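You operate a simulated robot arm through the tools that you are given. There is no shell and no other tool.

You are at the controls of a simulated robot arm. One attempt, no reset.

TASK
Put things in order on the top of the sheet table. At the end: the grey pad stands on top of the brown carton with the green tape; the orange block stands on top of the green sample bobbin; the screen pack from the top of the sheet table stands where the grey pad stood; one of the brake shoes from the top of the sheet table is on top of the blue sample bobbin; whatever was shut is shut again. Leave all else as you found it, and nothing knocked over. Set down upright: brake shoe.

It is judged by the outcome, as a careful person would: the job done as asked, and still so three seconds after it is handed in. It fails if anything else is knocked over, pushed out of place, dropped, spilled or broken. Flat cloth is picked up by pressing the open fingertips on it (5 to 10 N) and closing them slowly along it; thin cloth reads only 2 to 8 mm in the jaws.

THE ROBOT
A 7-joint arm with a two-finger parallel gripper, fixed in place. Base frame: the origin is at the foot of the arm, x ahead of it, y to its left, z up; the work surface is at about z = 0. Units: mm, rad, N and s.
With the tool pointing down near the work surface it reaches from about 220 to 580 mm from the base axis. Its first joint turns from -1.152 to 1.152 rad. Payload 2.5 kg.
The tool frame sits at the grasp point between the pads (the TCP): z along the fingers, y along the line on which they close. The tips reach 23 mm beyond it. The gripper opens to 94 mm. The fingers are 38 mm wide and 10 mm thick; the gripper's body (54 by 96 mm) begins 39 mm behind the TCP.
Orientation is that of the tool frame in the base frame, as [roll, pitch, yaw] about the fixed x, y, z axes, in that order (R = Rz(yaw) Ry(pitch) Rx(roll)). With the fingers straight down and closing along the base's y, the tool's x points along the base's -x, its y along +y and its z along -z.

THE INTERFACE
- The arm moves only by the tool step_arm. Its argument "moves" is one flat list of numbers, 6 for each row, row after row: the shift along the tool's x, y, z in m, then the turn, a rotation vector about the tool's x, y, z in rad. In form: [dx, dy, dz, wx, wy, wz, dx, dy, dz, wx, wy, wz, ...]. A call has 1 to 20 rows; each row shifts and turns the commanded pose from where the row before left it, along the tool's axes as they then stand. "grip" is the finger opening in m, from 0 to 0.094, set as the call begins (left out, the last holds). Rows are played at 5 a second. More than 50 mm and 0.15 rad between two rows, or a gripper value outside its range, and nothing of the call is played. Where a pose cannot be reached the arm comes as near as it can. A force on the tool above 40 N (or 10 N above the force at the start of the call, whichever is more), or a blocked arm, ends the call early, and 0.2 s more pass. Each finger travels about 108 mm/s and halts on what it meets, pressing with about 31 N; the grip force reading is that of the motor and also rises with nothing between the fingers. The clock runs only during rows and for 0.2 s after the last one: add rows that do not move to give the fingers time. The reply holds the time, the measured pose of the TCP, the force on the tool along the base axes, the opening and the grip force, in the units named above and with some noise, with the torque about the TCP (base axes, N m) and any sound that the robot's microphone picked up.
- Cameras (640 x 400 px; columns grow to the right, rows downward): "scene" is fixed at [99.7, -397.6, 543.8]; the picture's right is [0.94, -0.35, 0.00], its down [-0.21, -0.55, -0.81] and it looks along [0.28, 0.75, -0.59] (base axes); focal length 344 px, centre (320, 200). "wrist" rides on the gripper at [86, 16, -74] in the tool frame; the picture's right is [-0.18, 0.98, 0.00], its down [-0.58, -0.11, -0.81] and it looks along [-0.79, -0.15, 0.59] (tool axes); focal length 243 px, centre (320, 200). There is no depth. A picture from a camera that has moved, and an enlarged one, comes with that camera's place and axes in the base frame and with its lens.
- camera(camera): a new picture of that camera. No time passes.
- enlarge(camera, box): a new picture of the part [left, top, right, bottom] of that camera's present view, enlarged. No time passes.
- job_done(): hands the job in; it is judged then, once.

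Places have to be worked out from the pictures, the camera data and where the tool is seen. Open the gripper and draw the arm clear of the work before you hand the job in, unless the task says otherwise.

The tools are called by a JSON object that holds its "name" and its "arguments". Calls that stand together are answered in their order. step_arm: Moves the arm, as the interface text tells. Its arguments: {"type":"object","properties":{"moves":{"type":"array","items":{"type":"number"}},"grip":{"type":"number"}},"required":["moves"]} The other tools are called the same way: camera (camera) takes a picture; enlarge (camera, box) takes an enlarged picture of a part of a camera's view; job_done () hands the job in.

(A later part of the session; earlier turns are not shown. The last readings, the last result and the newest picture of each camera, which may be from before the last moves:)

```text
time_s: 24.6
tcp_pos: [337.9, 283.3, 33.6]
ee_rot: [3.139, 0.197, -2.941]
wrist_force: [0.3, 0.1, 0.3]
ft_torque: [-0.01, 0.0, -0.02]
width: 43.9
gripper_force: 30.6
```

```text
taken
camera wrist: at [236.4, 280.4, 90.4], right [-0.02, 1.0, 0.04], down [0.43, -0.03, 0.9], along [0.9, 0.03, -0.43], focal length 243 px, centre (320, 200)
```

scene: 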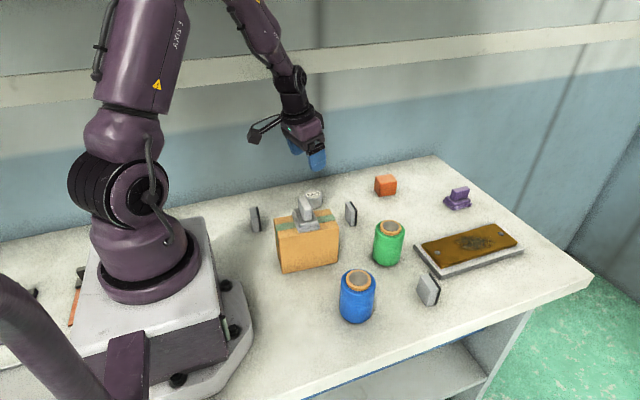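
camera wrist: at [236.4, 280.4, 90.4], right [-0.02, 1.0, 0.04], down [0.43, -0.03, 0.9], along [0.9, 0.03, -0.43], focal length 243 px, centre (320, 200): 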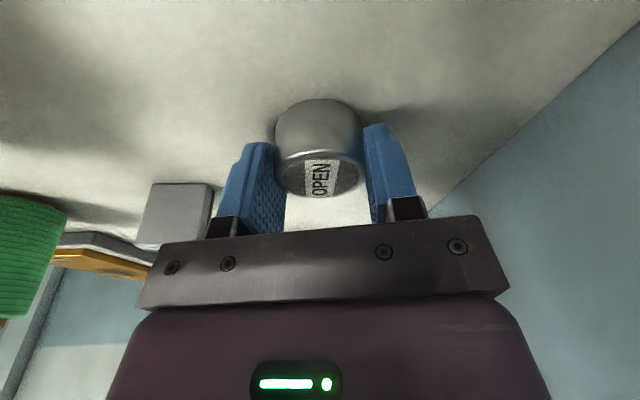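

Gripped at 43.9 mm with 31 N. I lift the screen pack straight up and check it.

{"name": "step_arm", "arguments": {"moves": [-0.002, 0, -0.0098, 0, 0, 0, -0.0049, 0, -0.0245, 0, 0, 0, -0.0049, 0, -0.0245, 0, 0, 0, -0.0051, 0, -0.0255, 0, 0, 0, 0, 0, 0, 0, 0, 0]}}

{"name": "camera", "arguments": {"camera": "wrist"}}

{"name": "enlarge", "arguments": {"camera": "scene", "box": [260, 100, 360, 220]}}

```text
time_s: 25.5
tcp_pos: [315.3, 254.5, 26.6]
ee_rot: [-3.051, 0.069, -2.938]
wrist_force: [-18.0, -4.3, 64.7]
ft_torque: [1.35, 1.19, 0.37]
width: 44.0
gripper_force: 31.2
stopped in row 4: the arm was blocked; the commanded pose is now the measured one
```

```text
taken
camera wrist: at [220.5, 259.5, 94.1], right [-0.01, 1.0, -0.08], down [0.52, 0.07, 0.85], along [0.85, -0.03, -0.52], focal length 243 px, centre (320, 200)
```

wrist: 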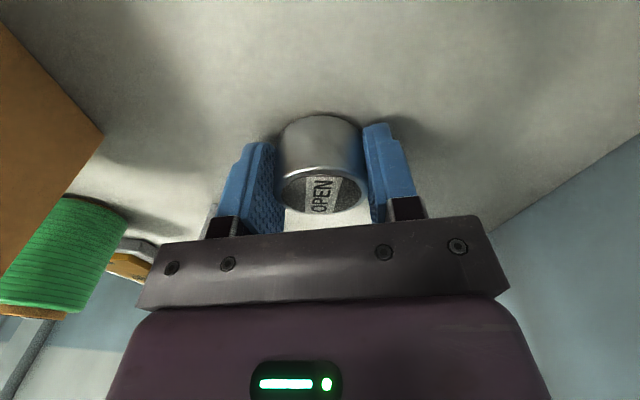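

```text
3.33 times, centred on (310, 160) of scene
camera zoom: at [99.7, -397.6, 543.6], right [0.94, -0.35, 0.0], down [-0.21, -0.55, -0.81], along [0.28, 0.76, -0.59], focal length 1147 px, centre (353, 333)
```

zoom: 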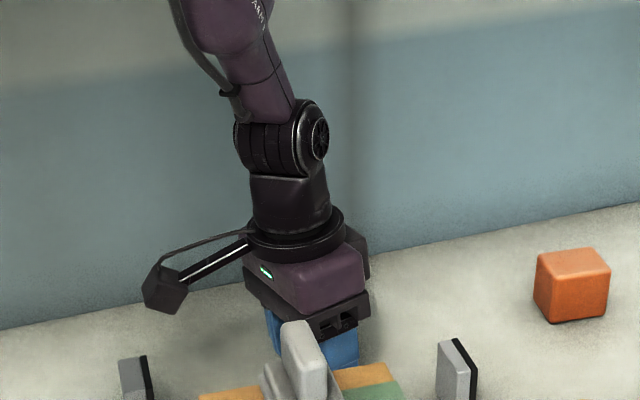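

That was not a straight lift: the arm swung inward and down and is pressing on the table at (315, 254), probably from an arm-configuration jump. I look at the whole scene before doing anything else.

{"name": "camera", "arguments": {"camera": "scene"}}

{"name": "enlarge", "arguments": {"camera": "scene", "box": [240, 150, 370, 280]}}

{"name": "enlarge", "arguments": {"camera": "wrist", "box": [230, 80, 430, 240]}}

```text
taken
```

scene: 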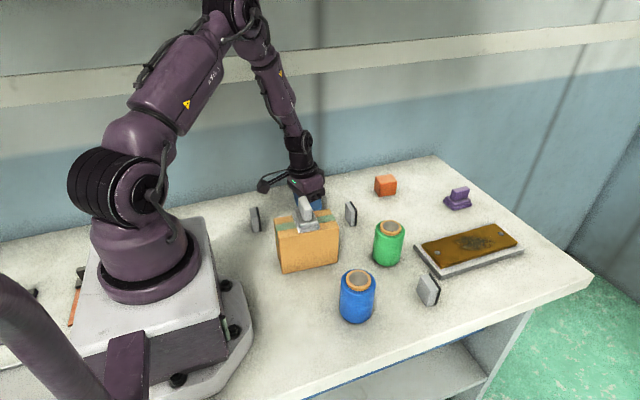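

```text
3.08 times, centred on (305, 215) of scene
camera zoom: at [99.7, -397.6, 543.6], right [0.94, -0.35, 0.0], down [-0.21, -0.55, -0.81], along [0.28, 0.76, -0.59], focal length 1059 px, centre (366, 154)
```

zoom: 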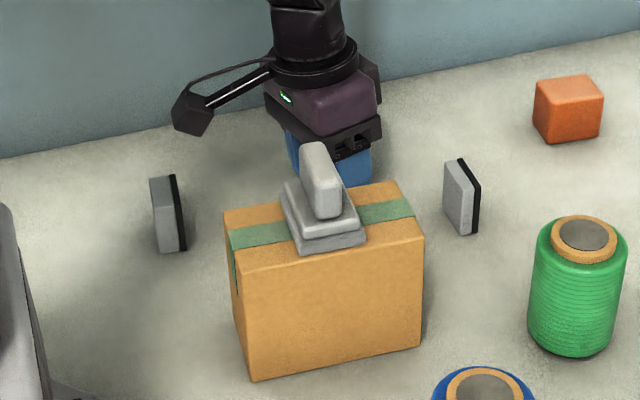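

```text
2.50 times, centred on (330, 160) of wrist
camera zoom: at [220.5, 259.5, 94.1], right [-0.01, 1.0, -0.08], down [0.52, 0.07, 0.85], along [0.85, -0.03, -0.52], focal length 606 px, centre (295, 300)
```

zoom: 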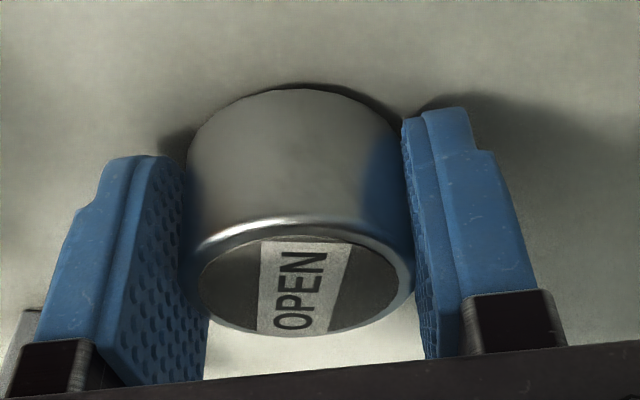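

Nothing else was disturbed and the pack is still gripped. I ease up a few millimetres in tiny steps to remove the load and see how the arm responds.

{"name": "step_arm", "arguments": {"moves": [-0.0001, -0.0002, -0.002, 0, 0, 0, 0, 0, 0, 0, 0, 0]}}

```text
time_s: 26.1
tcp_pos: [316.1, 255.0, 26.0]
ee_rot: [-3.052, 0.069, -2.937]
wrist_force: [-11.9, -2.3, 57.6]
ft_torque: [1.26, 1.1, 0.37]
width: 43.7
gripper_force: 30.9
stopped in row 2: the force on the tool passed its limit at 84 N (the readings are from after the stop); the commanded pose is now the measured one
```

{"name": "step_arm", "arguments": {"moves": [-0.0003, -0.0005, -0.006, 0, 0, 0]}}

```text
time_s: 26.5
tcp_pos: [315.2, 254.6, 26.8]
ee_rot: [-3.054, 0.069, -2.943]
wrist_force: [0.3, 26.4, 46.3]
ft_torque: [1.81, 0.65, -0.45]
width: 43.9
gripper_force: 30.5
```

{"name": "step_arm", "arguments": {"moves": [0, 0, 0, 0, 0, 0, 0, 0, 0, 0, 0, 0]}}

{"name": "camera", "arguments": {"camera": "wrist"}}

{"name": "enlarge", "arguments": {"camera": "scene", "box": [80, 0, 340, 230]}}

```text
time_s: 27.1
tcp_pos: [316.4, 255.1, 26.6]
ee_rot: [-3.049, 0.068, -2.94]
wrist_force: [5.5, 26.4, 33.4]
ft_torque: [1.54, 0.41, -0.66]
width: 43.9
gripper_force: 30.8
```

```text
taken
camera wrist: at [220.7, 258.8, 94.2], right [-0.01, 1.0, -0.08], down [0.52, 0.07, 0.85], along [0.85, -0.03, -0.52], focal length 243 px, centre (320, 200)
```

wrist: 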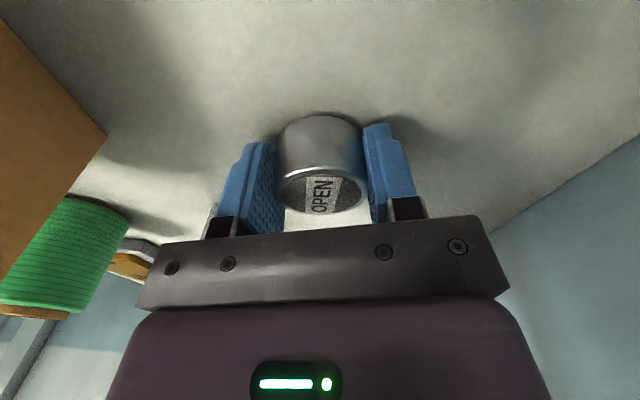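

```text
1.74 times, centred on (210, 115) of scene
camera zoom: at [100.1, -397.5, 543.8], right [0.94, -0.35, 0.0], down [-0.21, -0.55, -0.81], along [0.28, 0.75, -0.59], focal length 599 px, centre (511, 348)
```

zoom: 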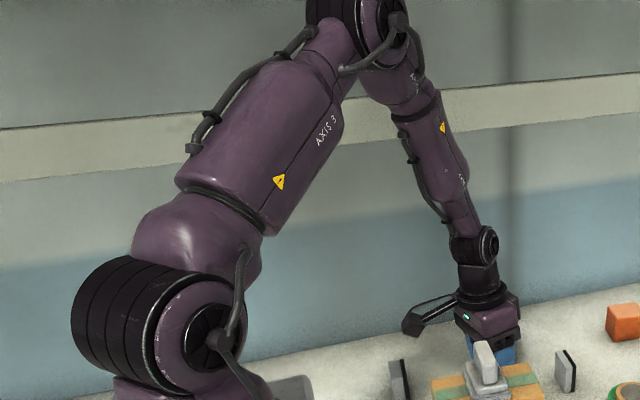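

The load has dropped but the tool is still not rising; the first joint is probably at its turn limit here. I try small steps up and clockwise (toward +x, −y) to free it.

{"name": "step_arm", "arguments": {"moves": [-0.003, -0.003, -0.006, 0, 0, 0, -0.003, -0.003, -0.006, 0, 0, 0, 0, 0, 0, 0, 0, 0]}}

```text
time_s: 27.9
tcp_pos: [315.0, 248.9, 27.2]
ee_rot: [-3.029, 0.044, -2.922]
wrist_force: [12.3, 17.5, 30.7]
ft_torque: [1.1, -0.22, -0.47]
width: 43.9
gripper_force: 30.4
```

{"name": "step_arm", "arguments": {"moves": [-0.0034, -0.0095, -0.0048, 0, 0, 0, -0.0034, -0.0095, -0.0048, 0, 0, 0, 0, 0, 0, 0, 0, 0]}}

{"name": "camera", "arguments": {"camera": "wrist"}}

{"name": "camera", "arguments": {"camera": "scene"}}

```text
time_s: 28.3
tcp_pos: [314.0, 247.1, 27.0]
ee_rot: [-3.029, 0.041, -2.912]
wrist_force: [-8.4, -2.5, 46.9]
ft_torque: [0.86, 0.58, 0.23]
width: 44.0
gripper_force: 31.1
stopped in row 1: the force on the tool passed its limit at 50 N (the readings are from after the stop); the commanded pose is now the measured one
```

```text
taken
camera wrist: at [220.2, 251.3, 96.4], right [-0.04, 0.99, -0.1], down [0.54, 0.11, 0.84], along [0.84, -0.02, -0.54], focal length 243 px, centre (320, 200)
```

wrist: 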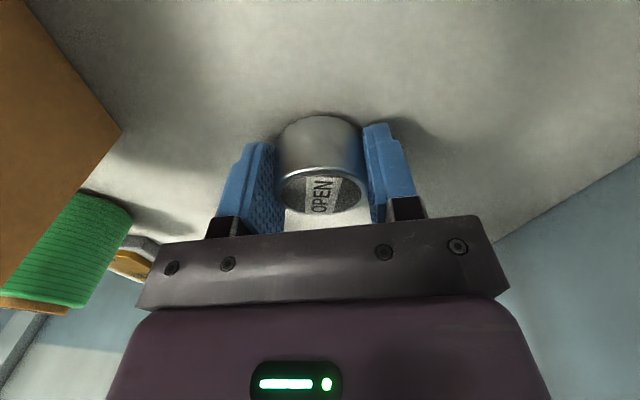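

```text
taken
```

scene: 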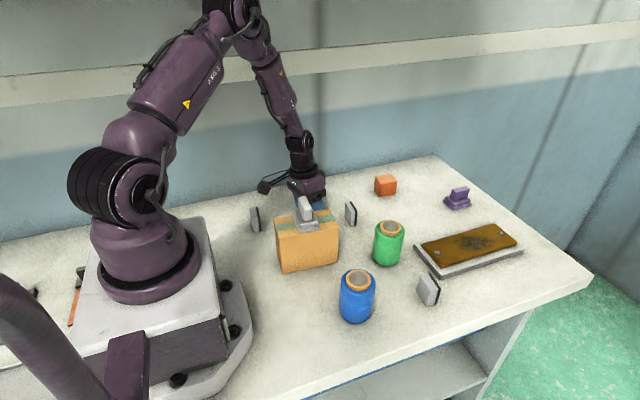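

{"name": "enlarge", "arguments": {"camera": "scene", "box": [60, 60, 260, 320]}}

{"name": "enlarge", "arguments": {"camera": "scene", "box": [180, 0, 380, 120]}}

{"name": "enlarge", "arguments": {"camera": "scene", "box": [250, 120, 360, 230]}}

```text
1.54 times, centred on (160, 190) of scene
camera zoom: at [99.6, -397.7, 543.8], right [0.94, -0.35, 0.0], down [-0.21, -0.55, -0.81], along [0.28, 0.75, -0.59], focal length 530 px, centre (566, 215)
```

zoom: 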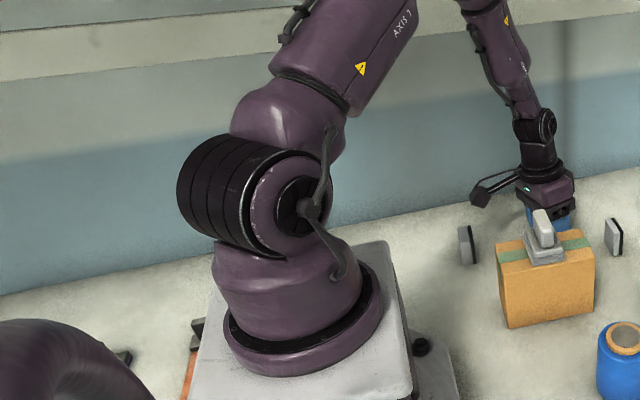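

```text
3.20 times, centred on (280, 60) of scene
camera zoom: at [99.6, -397.7, 543.8], right [0.94, -0.35, 0.0], down [-0.21, -0.55, -0.81], along [0.28, 0.75, -0.59], focal length 1102 px, centre (448, 648)
```

zoom: 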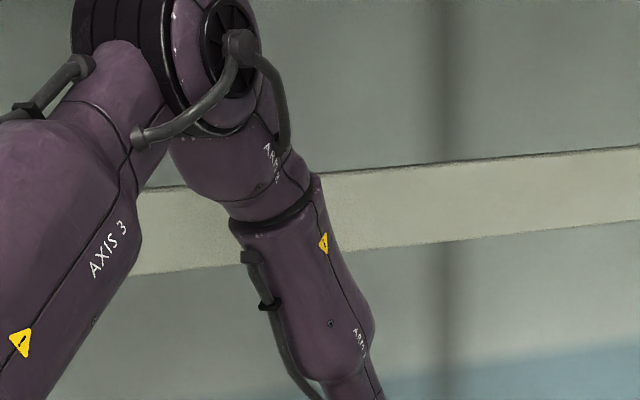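

```text
3.64 times, centred on (305, 175) of scene
camera zoom: at [99.6, -397.7, 543.8], right [0.94, -0.35, 0.0], down [-0.21, -0.55, -0.81], along [0.28, 0.75, -0.59], focal length 1252 px, centre (374, 291)
```

zoom: 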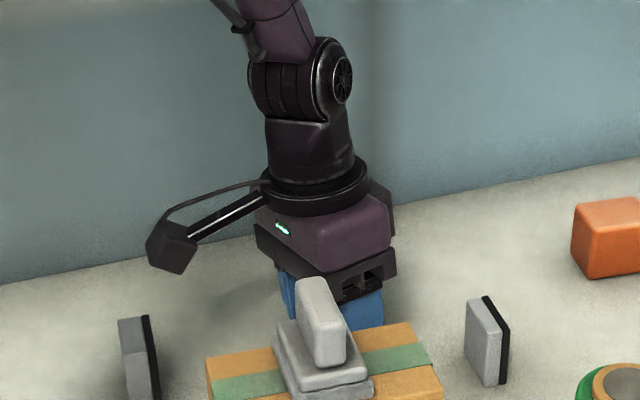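

The shoulder shows joint 1 turned much further (about 60–66°) than the tool's own azimuth (38°), so it is against its limit. A rigid swing of the tool clockwise about the base axis needs only joint 1 to back off, so I command that with a slight rise.

{"name": "step_arm", "arguments": {"moves": [-0.0085, -0.0179, -0.0037, 0.002, 0.0056, 0.0497, 0, 0, 0, 0, 0, 0]}}

{"name": "enlarge", "arguments": {"camera": "scene", "box": [60, 60, 260, 320]}}

```text
time_s: 28.9
tcp_pos: [324.8, 232.3, 33.6]
ee_rot: [-3.032, 0.043, -2.966]
wrist_force: [-0.3, 0.2, -1.0]
ft_torque: [0.02, 0.0, 0.0]
width: 43.9
gripper_force: 30.8
```

```text
1.54 times, centred on (160, 190) of scene
camera zoom: at [99.7, -397.6, 543.8], right [0.94, -0.35, 0.0], down [-0.21, -0.55, -0.81], along [0.28, 0.75, -0.59], focal length 530 px, centre (566, 215)
```

zoom: 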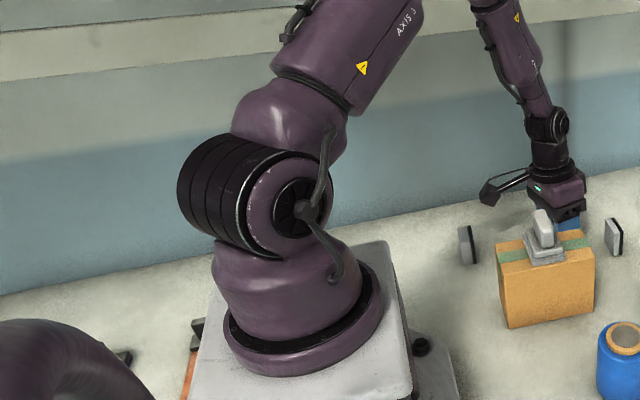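

That freed it: force is back to zero and the pose follows the command. I lift the pack 60 mm and check how it sits in the fingers.

{"name": "step_arm", "arguments": {"moves": [-0.0004, -0.0011, -0.0099, 0, 0, 0, -0.0011, -0.0027, -0.0248, 0, 0, 0, -0.0011, -0.0027, -0.0248, 0, 0, 0, 0, 0, 0, 0, 0, 0]}}

{"name": "camera", "arguments": {"camera": "wrist"}}

{"name": "camera", "arguments": {"camera": "scene"}}

{"name": "enlarge", "arguments": {"camera": "scene", "box": [260, 120, 370, 230]}}

```text
time_s: 29.9
tcp_pos: [326.4, 234.0, 92.6]
ee_rot: [-3.032, 0.044, -2.964]
wrist_force: [-0.6, -0.1, -0.5]
ft_torque: [0.03, 0.01, 0.01]
width: 43.9
gripper_force: 31.0
```

```text
taken
camera wrist: at [232.6, 241.6, 161.9], right [0.01, 0.99, -0.1], down [0.54, 0.08, 0.84], along [0.84, -0.06, -0.54], focal length 243 px, centre (320, 200)
```

wrist: 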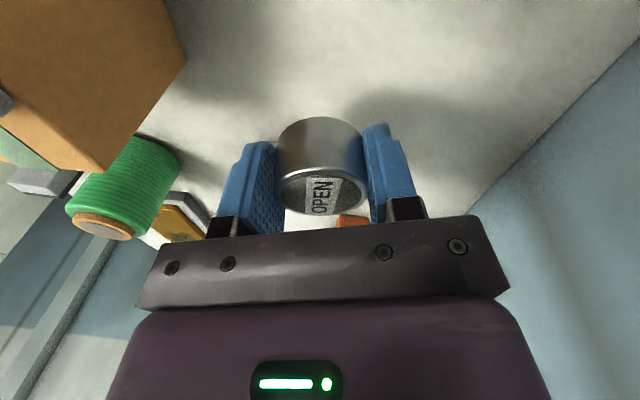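

```text
taken
```

scene: 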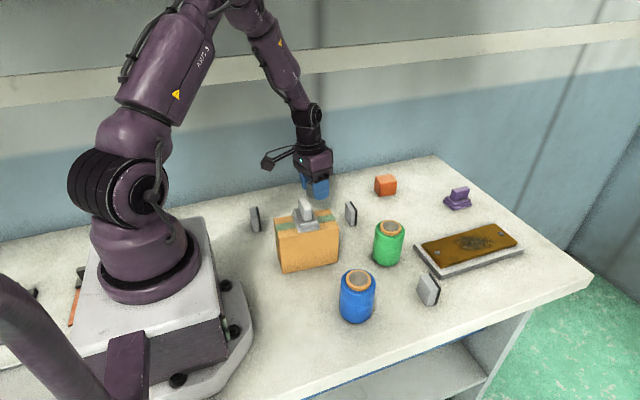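

```text
3.64 times, centred on (315, 175) of scene
camera zoom: at [99.7, -397.6, 543.8], right [0.94, -0.35, 0.0], down [-0.21, -0.55, -0.81], along [0.28, 0.75, -0.59], focal length 1252 px, centre (338, 291)
```

zoom: 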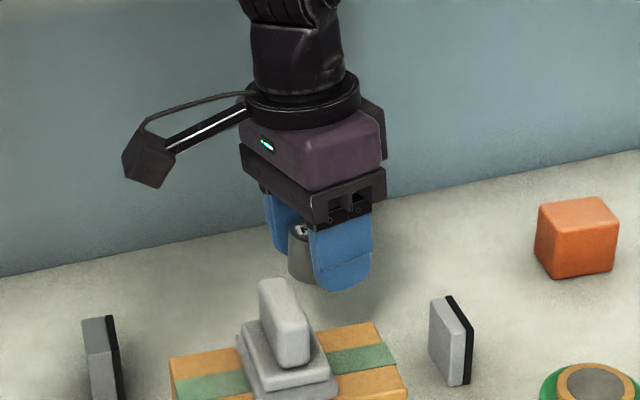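

The pack is held and clear of the table. I level the tool's roll first, then judge the pack's tilt in the fingers.

{"name": "step_arm", "arguments": {"moves": [0, 0, 0, -0.055, 0, 0, 0, 0, 0, -0.055, 0, 0, 0, 0, 0, 0, 0, 0]}}

{"name": "enlarge", "arguments": {"camera": "wrist", "box": [250, 90, 400, 230]}}

{"name": "enlarge", "arguments": {"camera": "scene", "box": [290, 160, 350, 220]}}

```text
time_s: 30.7
tcp_pos: [325.3, 233.4, 92.4]
ee_rot: [3.142, 0.042, -2.964]
wrist_force: [-0.7, -0.1, -0.5]
ft_torque: [-0.01, 0.01, 0.01]
width: 43.8
gripper_force: 30.8
```

```text
2.86 times, centred on (325, 160) of wrist
camera zoom: at [234.0, 233.3, 164.3], right [0.01, 1.0, 0.01], down [0.56, -0.01, 0.83], along [0.83, 0.0, -0.56], focal length 693 px, centre (306, 314)
```

zoom: 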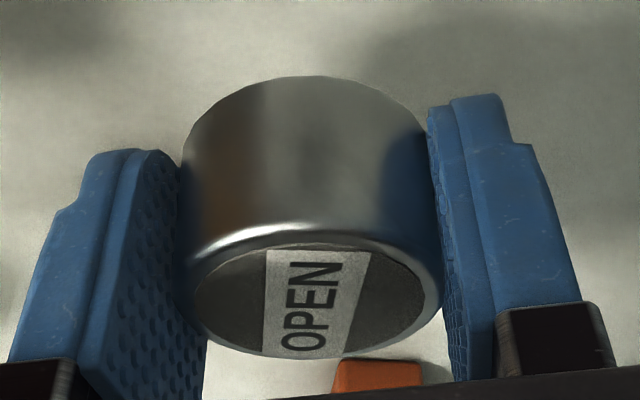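

```text
6.67 times, centred on (320, 190) of scene
camera zoom: at [99.7, -397.6, 543.8], right [0.94, -0.35, 0.0], down [-0.21, -0.55, -0.81], along [0.28, 0.75, -0.59], focal length 2295 px, centre (320, 267)
```

zoom: 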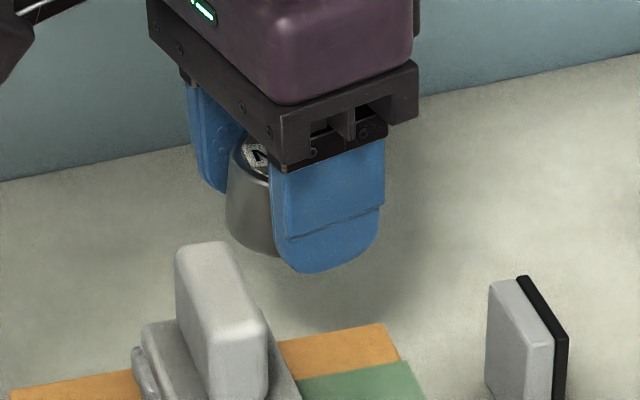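

The pack appears flat when the tool pitch is about 0.11–0.14 rad, so I set the pitch to 0.13, lift more, and carry it halfway toward the pad's old place.

{"name": "step_arm", "arguments": {"moves": [-0.0023, 0, -0.0174, 0, -0.044, 0, -0.0023, 0, -0.0174, 0, -0.044, 0, -0.0294, -0.0164, 0.0039, 0, 0, 0, -0.0294, -0.0164, 0.0039, 0, 0, 0, -0.0294, -0.0164, 0.0039, 0, 0, 0, -0.0294, -0.0164, 0.0039, 0, 0, 0, 0, 0, 0, 0, 0, 0]}}

{"name": "camera", "arguments": {"camera": "scene"}}

{"name": "enlarge", "arguments": {"camera": "scene", "box": [350, 120, 410, 180]}}

{"name": "enlarge", "arguments": {"camera": "wrist", "box": [250, 90, 400, 230]}}

```text
time_s: 32.3
tcp_pos: [456.6, 188.6, 128.1]
ee_rot: [3.141, 0.132, -2.965]
wrist_force: [0.5, -0.2, -1.2]
ft_torque: [0.01, 0.0, -0.01]
width: 43.7
gripper_force: 30.3
```

```text
taken
```

scene: 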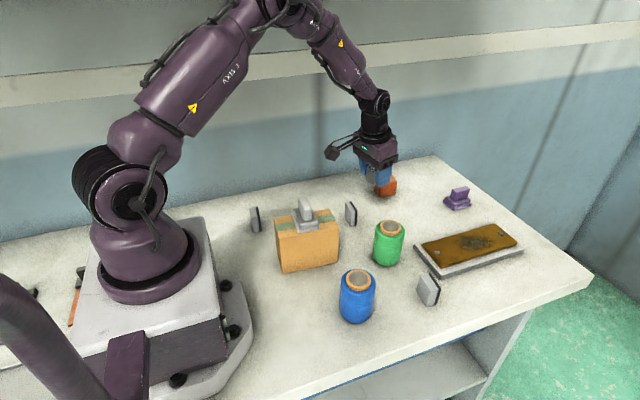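

```text
6.67 times, centred on (380, 150) of scene
camera zoom: at [99.7, -397.7, 543.8], right [0.94, -0.35, 0.0], down [-0.21, -0.55, -0.81], along [0.28, 0.75, -0.59], focal length 2295 px, centre (-80, 533)
```

zoom: 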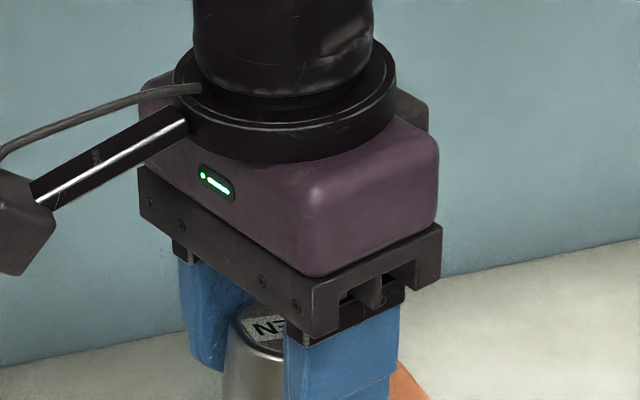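

```text
2.86 times, centred on (325, 160) of wrist
camera zoom: at [359.0, 187.8, 192.1], right [0.01, 1.0, 0.02], down [0.48, -0.02, 0.88], along [0.88, 0.01, -0.48], focal length 693 px, centre (306, 314)
```

zoom: 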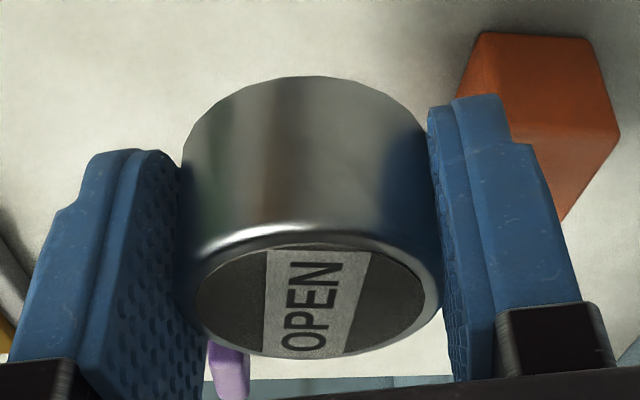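

{"name": "enlarge", "arguments": {"camera": "scene", "box": [350, 150, 400, 205]}}

{"name": "enlarge", "arguments": {"camera": "scene", "box": [60, 130, 200, 310]}}

```text
7.27 times, centred on (375, 178) of scene
camera zoom: at [99.7, -397.7, 543.8], right [0.94, -0.35, 0.0], down [-0.21, -0.55, -0.81], along [0.28, 0.75, -0.59], focal length 2504 px, centre (-80, 364)
```

zoom: 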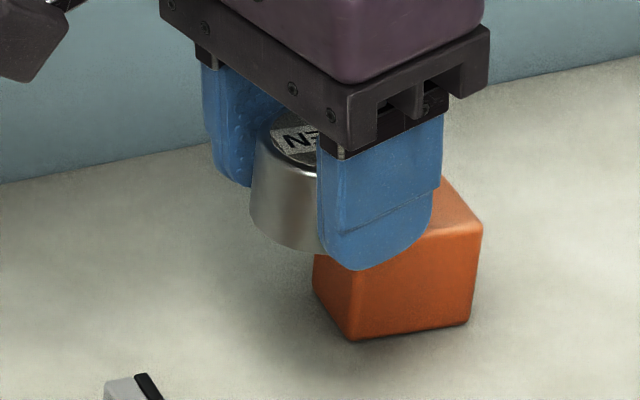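

```text
2.22 times, centred on (130, 220) of scene
camera zoom: at [99.7, -397.7, 543.8], right [0.94, -0.35, 0.0], down [-0.21, -0.55, -0.81], along [0.28, 0.75, -0.59], focal length 765 px, centre (742, 156)
```

zoom: 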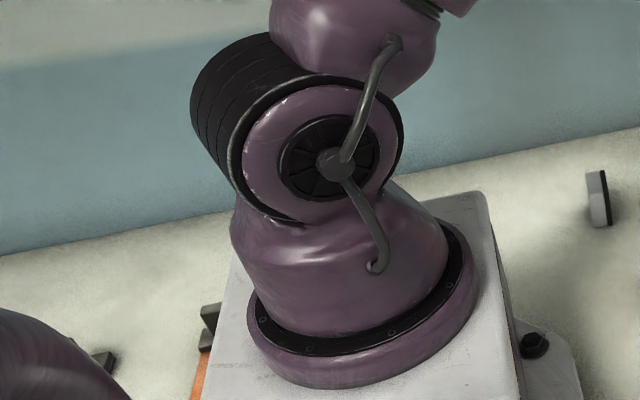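

Joint 1 is back in line with the arm and the pack hangs upright (within about 1°). I carry it on to above the pad's old place at about (577, 145) and down to z = 80.

{"name": "step_arm", "arguments": {"moves": [-0.0266, -0.016, 0.0035, 0, 0, 0, -0.0266, -0.016, 0.0035, 0, 0, 0, -0.0258, -0.016, 0.0155, 0, 0, 0, -0.0244, -0.0159, 0.0397, 0, 0, 0, 0, 0, 0, 0, 0, 0]}}

{"name": "camera", "arguments": {"camera": "wrist"}}

{"name": "enlarge", "arguments": {"camera": "scene", "box": [390, 150, 480, 230]}}

```text
time_s: 33.5
tcp_pos: [577.8, 144.1, 81.4]
ee_rot: [-3.141, 0.132, -2.963]
wrist_force: [0.2, -0.2, -1.4]
ft_torque: [0.04, 0.0, -0.04]
width: 43.8
gripper_force: 30.9
```

```text
taken
camera wrist: at [479.3, 143.8, 144.4], right [0.01, 1.0, 0.02], down [0.48, -0.02, 0.87], along [0.88, 0.01, -0.48], focal length 243 px, centre (320, 200)
```

wrist: 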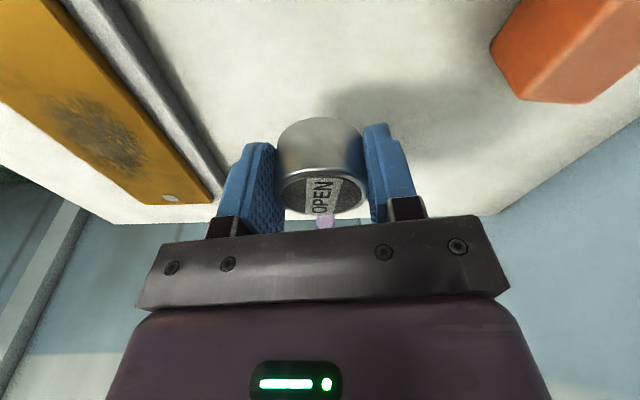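

```text
5.00 times, centred on (435, 190) of scene
camera zoom: at [99.7, -397.7, 543.8], right [0.94, -0.35, 0.0], down [-0.21, -0.55, -0.81], along [0.28, 0.75, -0.59], focal length 1721 px, centre (-255, 250)
```

zoom: 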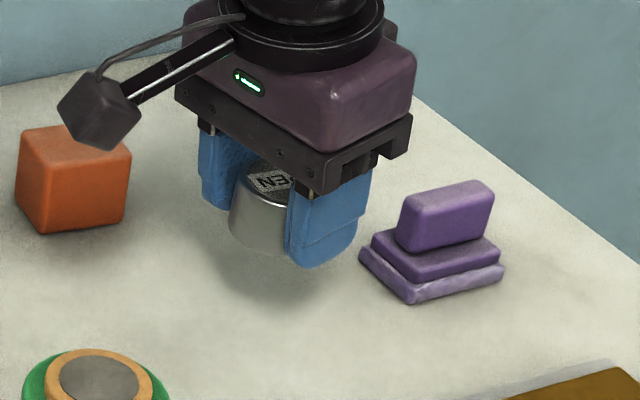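

{"name": "step_arm", "arguments": {"moves": [0.0024, 0.0004, 0.0159, 0, 0, 0, 0.0024, 0.0004, 0.0159, 0, 0, 0, 0.0022, 0.0004, 0.014, 0, 0, 0, 0, 0, 0, 0, 0, 0]}}

{"name": "enlarge", "arguments": {"camera": "scene", "box": [400, 170, 470, 230]}}

```text
time_s: 34.5
tcp_pos: [575.5, 145.6, 33.7]
ee_rot: [3.14, 0.132, -2.963]
wrist_force: [0.8, -0.4, -1.4]
ft_torque: [0.02, 0.02, 0.0]
width: 43.6
gripper_force: 30.8
```

```text
6.67 times, centred on (435, 200) of scene
camera zoom: at [99.7, -397.6, 543.8], right [0.94, -0.35, 0.0], down [-0.21, -0.55, -0.81], along [0.28, 0.75, -0.59], focal length 2295 px, centre (-447, 200)
```

zoom: 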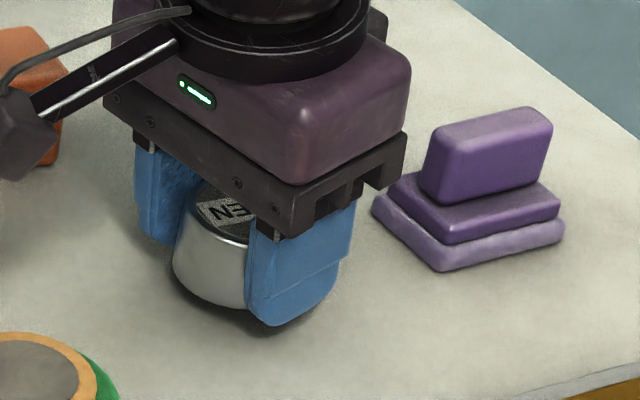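

The pack is a few millimetres above the table. I lower in 1 mm steps, watching force.

{"name": "step_arm", "arguments": {"moves": [0.00013, 0, 0.001, 0, 0, 0, 0.00013, 0, 0.001, 0, 0, 0, 0.00013, 0, 0.001, 0, 0, 0, 0, 0, 0, 0, 0, 0]}}

{"name": "step_arm", "arguments": {"moves": [0.00013, 0, 0.001, 0, 0, 0, 0, 0, 0, 0, 0, 0]}}

{"name": "step_arm", "arguments": {"moves": [0.00013, 0, 0.001, 0, 0, 0, 0, 0, 0, 0, 0, 0]}}

```text
time_s: 35.5
tcp_pos: [575.3, 146.6, 30.6]
ee_rot: [-3.141, 0.131, -2.964]
wrist_force: [0.0, 0.5, -0.5]
ft_torque: [0.0, 0.01, -0.01]
width: 43.9
gripper_force: 31.0
```

```text
time_s: 36.1
tcp_pos: [575.3, 147.5, 29.3]
ee_rot: [-3.14, 0.132, -2.965]
wrist_force: [0.2, -0.2, -0.9]
ft_torque: [-0.01, -0.04, 0.02]
width: 44.1
gripper_force: 31.0
```

```text
time_s: 36.7
tcp_pos: [575.5, 146.2, 29.5]
ee_rot: [-3.141, 0.131, -2.963]
wrist_force: [-0.9, 0.3, -1.0]
ft_torque: [-0.01, 0.02, -0.01]
width: 44.0
gripper_force: 31.4
```

{"name": "step_arm", "arguments": {"moves": [0.00013, 0, 0.001, 0, 0, 0, 0, 0, 0, 0, 0, 0]}}

{"name": "step_arm", "arguments": {"moves": [0.00013, 0, 0.001, 0, 0, 0, 0, 0, 0, 0, 0, 0]}}

{"name": "enlarge", "arguments": {"camera": "scene", "box": [405, 180, 455, 225]}}

```text
time_s: 37.3
tcp_pos: [575.6, 147.0, 27.3]
ee_rot: [3.141, 0.13, -2.962]
wrist_force: [0.5, 1.7, -0.8]
ft_torque: [-0.03, -0.02, -0.01]
width: 43.8
gripper_force: 31.2
```

```text
time_s: 37.9
tcp_pos: [574.9, 147.5, 26.4]
ee_rot: [3.142, 0.13, -2.964]
wrist_force: [0.5, 0.4, 0.0]
ft_torque: [0.0, 0.02, 0.02]
width: 43.9
gripper_force: 30.6
```

```text
8.89 times, centred on (430, 202) of scene
camera zoom: at [99.7, -397.6, 543.8], right [0.94, -0.35, 0.0], down [-0.21, -0.55, -0.81], along [0.28, 0.75, -0.59], focal length 3060 px, centre (-658, 178)
```

zoom: 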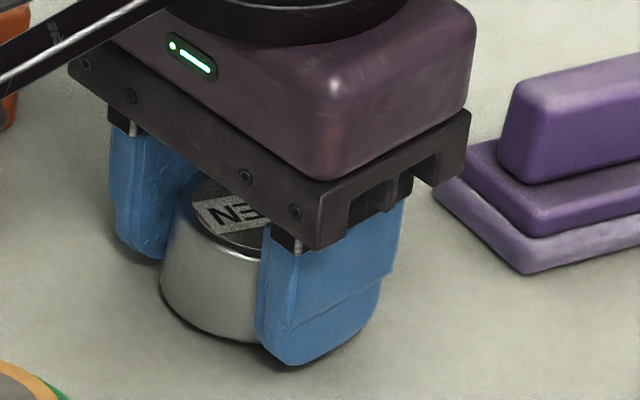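

{"name": "step_arm", "arguments": {"moves": [0.0001, 0, 0.0007, 0, 0, 0, 0, 0, 0, 0, 0, 0]}}

{"name": "step_arm", "arguments": {"moves": [0.0001, 0, 0.0007, 0, 0, 0, 0, 0, 0, 0, 0, 0]}}

```text
time_s: 38.5
tcp_pos: [576.4, 147.0, 25.7]
ee_rot: [3.14, 0.13, -2.964]
wrist_force: [0.3, -0.2, -1.4]
ft_torque: [0.01, 0.01, 0.0]
width: 43.8
gripper_force: 31.4
```

```text
time_s: 39.1
tcp_pos: [575.6, 147.9, 25.8]
ee_rot: [3.141, 0.13, -2.962]
wrist_force: [-0.3, 0.3, -1.0]
ft_torque: [0.0, 0.0, -0.02]
width: 43.8
gripper_force: 31.1
```

{"name": "enlarge", "arguments": {"camera": "scene", "box": [410, 195, 445, 225]}}

{"name": "enlarge", "arguments": {"camera": "wrist", "box": [230, 90, 420, 230]}}

```text
13.33 times, centred on (428, 210) of scene
camera zoom: at [99.7, -397.6, 543.8], right [0.94, -0.35, 0.0], down [-0.21, -0.55, -0.81], along [0.28, 0.75, -0.59], focal length 4590 px, centre (-1113, 67)
```

zoom: 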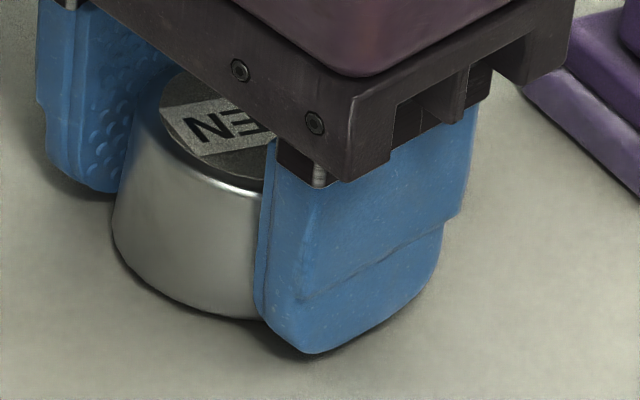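

```text
2.86 times, centred on (325, 160) of wrist
camera zoom: at [478.0, 146.6, 88.9], right [0.01, 1.0, 0.02], down [0.48, -0.02, 0.88], along [0.88, 0.01, -0.48], focal length 693 px, centre (306, 314)
```

zoom: 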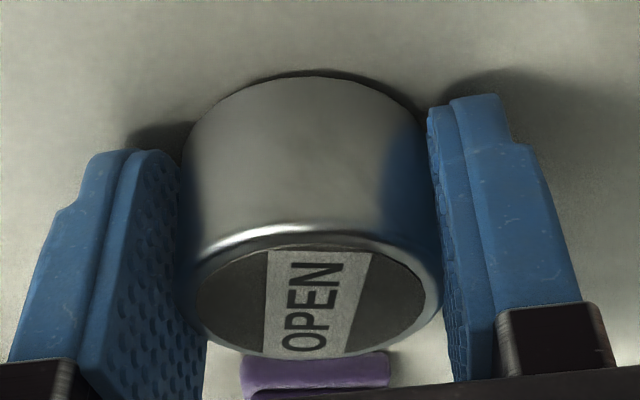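

The gap is about a millimetre now; the fingertip corners are rounded so there is still clearance. I keep lowering in small steps.

{"name": "step_arm", "arguments": {"moves": [0.0001, 0, 0.0007, 0, 0, 0, 0, 0, 0, 0, 0, 0]}}

{"name": "step_arm", "arguments": {"moves": [0.0001, 0, 0.0007, 0, 0, 0, 0, 0, 0, 0, 0, 0]}}

```text
time_s: 39.7
tcp_pos: [576.5, 147.2, 24.6]
ee_rot: [-3.142, 0.133, -2.964]
wrist_force: [-1.7, 0.0, 3.9]
ft_torque: [-0.1, 0.09, -0.03]
width: 43.9
gripper_force: 30.6
```

```text
time_s: 40.3
tcp_pos: [574.6, 147.4, 25.8]
ee_rot: [-3.141, 0.134, -2.965]
wrist_force: [-5.6, -1.3, 14.2]
ft_torque: [-0.1, 0.35, -0.02]
width: 44.0
gripper_force: 30.8
```

Light contact (14 N) with the table. I release in stages.

{"name": "step_arm", "arguments": {"moves": [0, 0, 0, 0, 0, 0, 0, 0, 0, 0, 0, 0], "grip": 0.05}}

{"name": "step_arm", "arguments": {"moves": [0, 0, 0, 0, 0, 0, 0, 0, 0, 0, 0, 0], "grip": 0.075}}

{"name": "enlarge", "arguments": {"camera": "scene", "box": [400, 180, 460, 230]}}

{"name": "camera", "arguments": {"camera": "wrist"}}

```text
time_s: 40.9
tcp_pos: [576.1, 148.3, 25.1]
ee_rot: [3.14, 0.135, -2.963]
wrist_force: [-1.4, 6.2, 15.4]
ft_torque: [-0.29, 0.21, -0.23]
width: 47.0
gripper_force: 0.2
```

```text
time_s: 41.5
tcp_pos: [576.3, 148.7, 25.6]
ee_rot: [3.138, 0.135, -2.963]
wrist_force: [-4.0, 15.5, 21.1]
ft_torque: [-0.44, 0.31, -0.32]
width: 67.6
gripper_force: 0.0
```

```text
8.00 times, centred on (430, 205) of scene
camera zoom: at [99.6, -397.7, 543.8], right [0.94, -0.35, 0.0], down [-0.21, -0.55, -0.81], along [0.28, 0.75, -0.59], focal length 2754 px, centre (-560, 160)
```

zoom: 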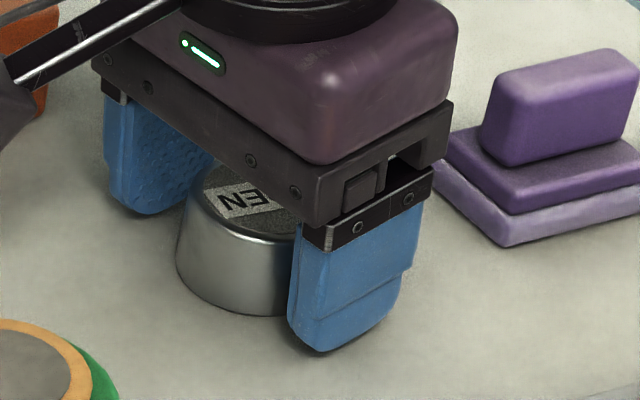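

```text
taken
camera wrist: at [478.3, 147.6, 88.7], right [0.0, 1.0, 0.03], down [0.48, -0.03, 0.88], along [0.88, 0.01, -0.48], focal length 243 px, centre (320, 200)
```

wrist: 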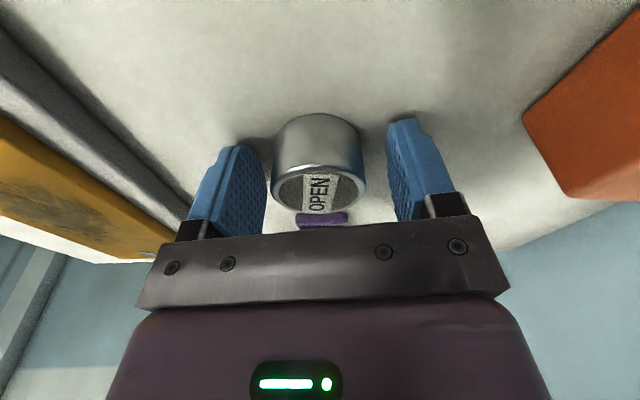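

The pack is released; the fingertips are lightly touching the table, so I lift straight up, gently first.

{"name": "step_arm", "arguments": {"moves": [-0.0004, 0, -0.003, 0, 0, 0, -0.0007, 0, -0.005, 0, 0, 0, -0.002, 0, -0.015, 0, 0, 0, -0.0039, 0, -0.0297, 0, 0, 0, -0.0052, 0, -0.0397, 0, 0, 0, 0, 0, 0, 0, 0, 0]}}

{"name": "camera", "arguments": {"camera": "wrist"}}

{"name": "enlarge", "arguments": {"camera": "scene", "box": [390, 150, 480, 230]}}

```text
time_s: 42.9
tcp_pos: [574.5, 145.7, 117.1]
ee_rot: [-3.14, 0.131, -2.964]
wrist_force: [-0.4, 1.1, 0.3]
ft_torque: [-0.01, 0.03, 0.02]
width: 75.2
gripper_force: 0.0
```

```text
taken
camera wrist: at [477.1, 145.4, 181.8], right [0.01, 1.0, 0.02], down [0.48, -0.02, 0.88], along [0.88, 0.01, -0.48], focal length 243 px, centre (320, 200)
```

wrist: 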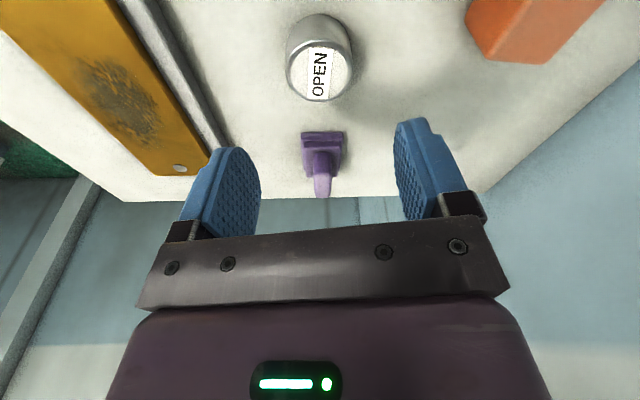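

```text
5.00 times, centred on (435, 190) of scene
camera zoom: at [99.7, -397.6, 543.8], right [0.94, -0.35, 0.0], down [-0.21, -0.55, -0.81], along [0.28, 0.75, -0.59], focal length 1721 px, centre (-255, 250)
```

zoom: 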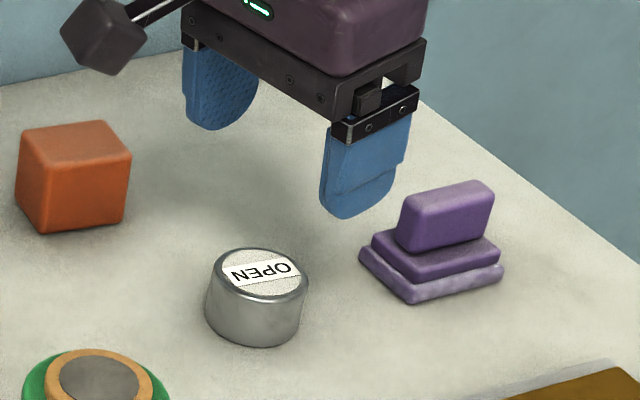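

The screen pack stands exactly where the pad stood (image position matches to under a pixel). Next is the orange block, about 48 x 37 x 41 mm at (542, 267), long side turned −6°; I turn the tool to match, lean it to 0.2 rad and move above it.

{"name": "step_arm", "arguments": {"moves": [0, 0, -0.005, 0.0185, 0, 0.1403, 0, 0, -0.005, 0.0185, 0, 0.1403, 0, 0, 0, 0, -0.069, 0, 0.0118, 0.0293, -0.0024, 0, 0, 0, 0.0118, 0.0293, -0.0024, 0, 0, 0, 0, 0, 0, 0, 0, 0]}}

{"name": "camera", "arguments": {"camera": "scene"}}

{"name": "camera", "arguments": {"camera": "wrist"}}

```text
time_s: 44.3
tcp_pos: [558.1, 207.7, 126.4]
ee_rot: [3.141, 0.199, 3.035]
wrist_force: [0.4, -0.9, 0.0]
ft_torque: [0.0, -0.01, 0.0]
width: 75.1
gripper_force: 0.1
```

```text
taken
```

scene: 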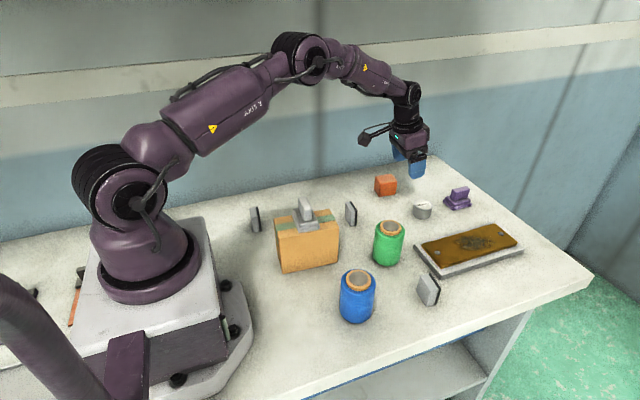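

```text
taken
camera wrist: at [459.7, 234.6, 183.5], right [0.28, 0.96, 0.04], down [0.4, -0.15, 0.91], along [0.87, -0.24, -0.42], focal length 243 px, centre (320, 200)
```

wrist: 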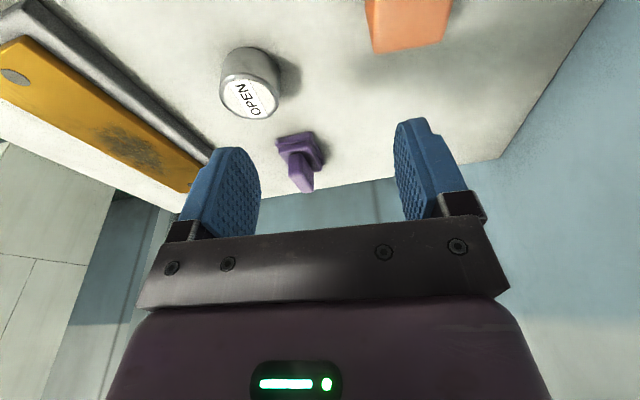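

{"name": "step_arm", "arguments": {"moves": [0.0118, 0.0293, -0.0024, 0, 0, 0, 0.0074, 0.0293, -0.0, 0, 0, 0, 0, 0, 0, 0, 0, 0]}}

{"name": "camera", "arguments": {"camera": "wrist"}}

{"name": "enlarge", "arguments": {"camera": "wrist", "box": [230, 0, 400, 120]}}

{"name": "camera", "arguments": {"camera": "scene"}}

```text
time_s: 45.1
tcp_pos: [544.7, 267.0, 126.2]
ee_rot: [-3.141, 0.201, 3.037]
wrist_force: [0.4, -0.2, 0.8]
ft_torque: [0.02, -0.03, 0.03]
width: 75.1
gripper_force: 0.1
```

```text
taken
camera wrist: at [446.2, 293.8, 183.4], right [0.28, 0.96, 0.04], down [0.4, -0.15, 0.91], along [0.87, -0.24, -0.42], focal length 243 px, centre (320, 200)
```

wrist: 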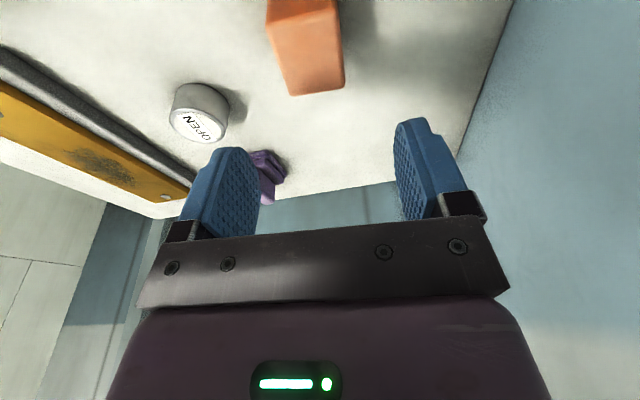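

```text
3.33 times, centred on (315, 60) of wrist
camera zoom: at [446.2, 293.8, 183.4], right [0.28, 0.96, 0.04], down [0.4, -0.15, 0.91], along [0.87, -0.24, -0.42], focal length 809 px, centre (337, 667)
```

zoom: 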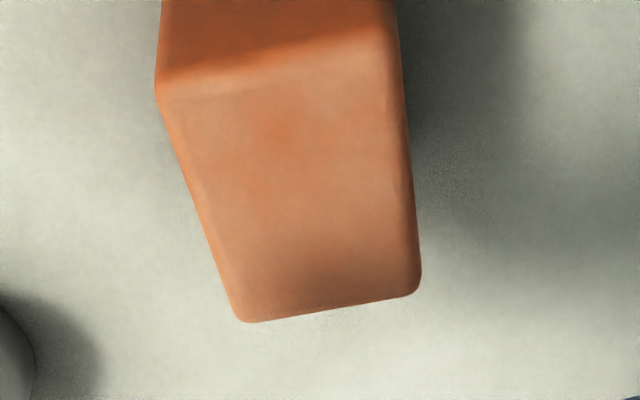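

```text
taken
```

scene: 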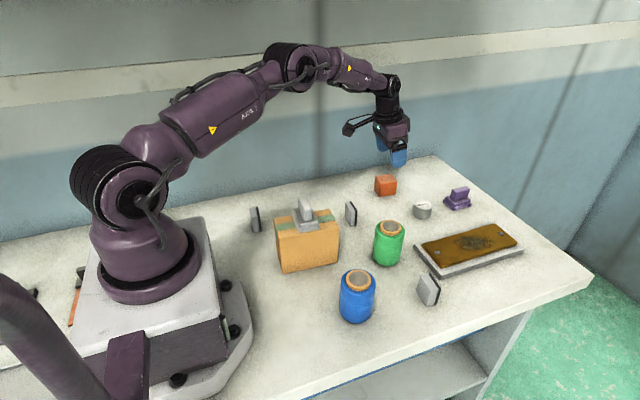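

The block's top is centred at about (542, 265), aligned within a degree of the tool. I check the shoulder joint before descending.

{"name": "enlarge", "arguments": {"camera": "scene", "box": [60, 130, 200, 310]}}

```text
2.22 times, centred on (130, 220) of scene
camera zoom: at [99.7, -397.6, 543.8], right [0.94, -0.35, 0.0], down [-0.21, -0.55, -0.81], along [0.28, 0.75, -0.59], focal length 765 px, centre (742, 156)
```

zoom: 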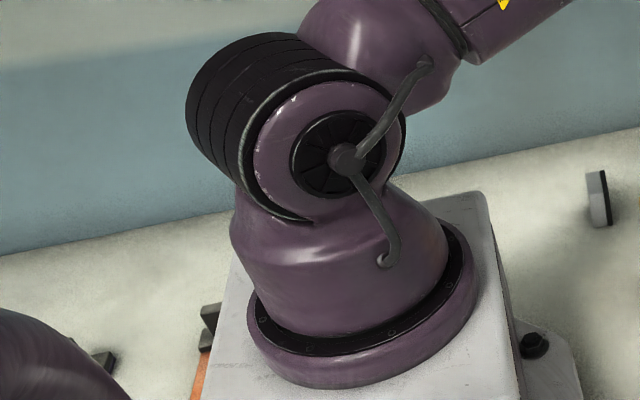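

Joint 1 is somewhat ahead but clear of its limit. I descend in two stages, first to z = 75.

{"name": "step_arm", "arguments": {"moves": [0.0051, -0.0008, 0.0163, 0, 0, 0, 0.0051, -0.0008, 0.0163, 0, 0, 0, 0.0051, -0.0007, 0.0163, 0, 0, 0, 0, 0, 0, 0, 0, 0]}}

{"name": "enlarge", "arguments": {"camera": "scene", "box": [60, 130, 200, 310]}}

{"name": "camera", "arguments": {"camera": "wrist"}}

{"name": "enlarge", "arguments": {"camera": "scene", "box": [350, 130, 420, 210]}}

```text
time_s: 46.1
tcp_pos: [537.2, 265.0, 74.8]
ee_rot: [3.141, 0.201, 3.037]
wrist_force: [-0.5, 0.6, 0.7]
ft_torque: [0.0, -0.01, -0.01]
width: 74.8
gripper_force: 0.0
```

```text
2.22 times, centred on (130, 220) of scene
camera zoom: at [99.7, -397.6, 543.8], right [0.94, -0.35, 0.0], down [-0.21, -0.55, -0.81], along [0.28, 0.75, -0.59], focal length 765 px, centre (742, 156)
```

zoom: 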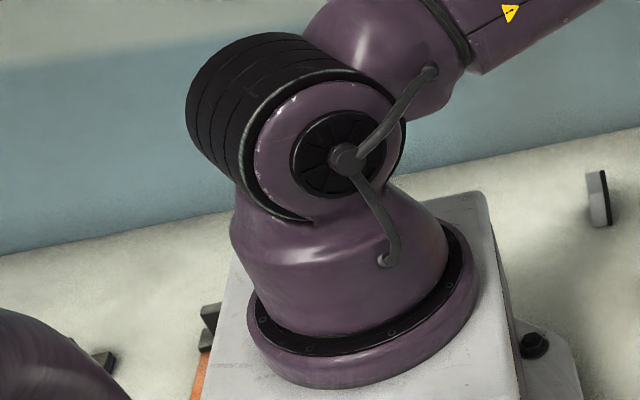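

```text
taken
camera wrist: at [439.6, 291.6, 131.7], right [0.28, 0.96, 0.04], down [0.4, -0.15, 0.91], along [0.87, -0.24, -0.42], focal length 243 px, centre (320, 200)
```

wrist: 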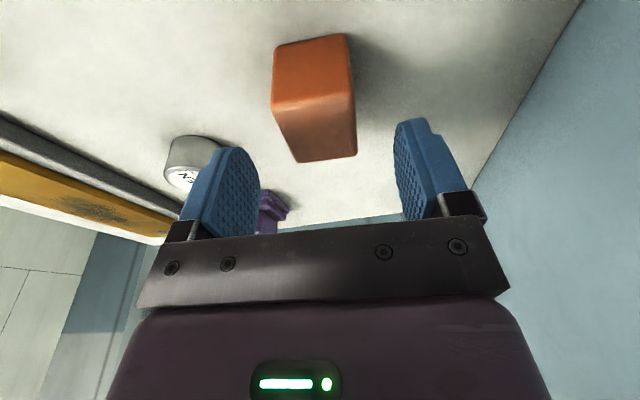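

```text
5.00 times, centred on (385, 170) of scene
camera zoom: at [99.7, -397.6, 543.8], right [0.94, -0.35, 0.0], down [-0.21, -0.55, -0.81], along [0.28, 0.75, -0.59], focal length 1721 px, centre (-5, 350)
```

zoom: 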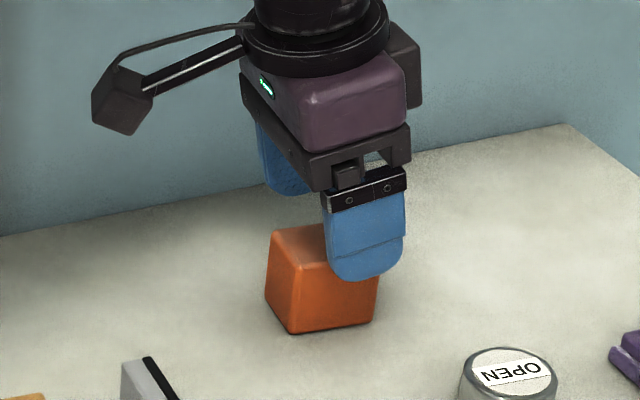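

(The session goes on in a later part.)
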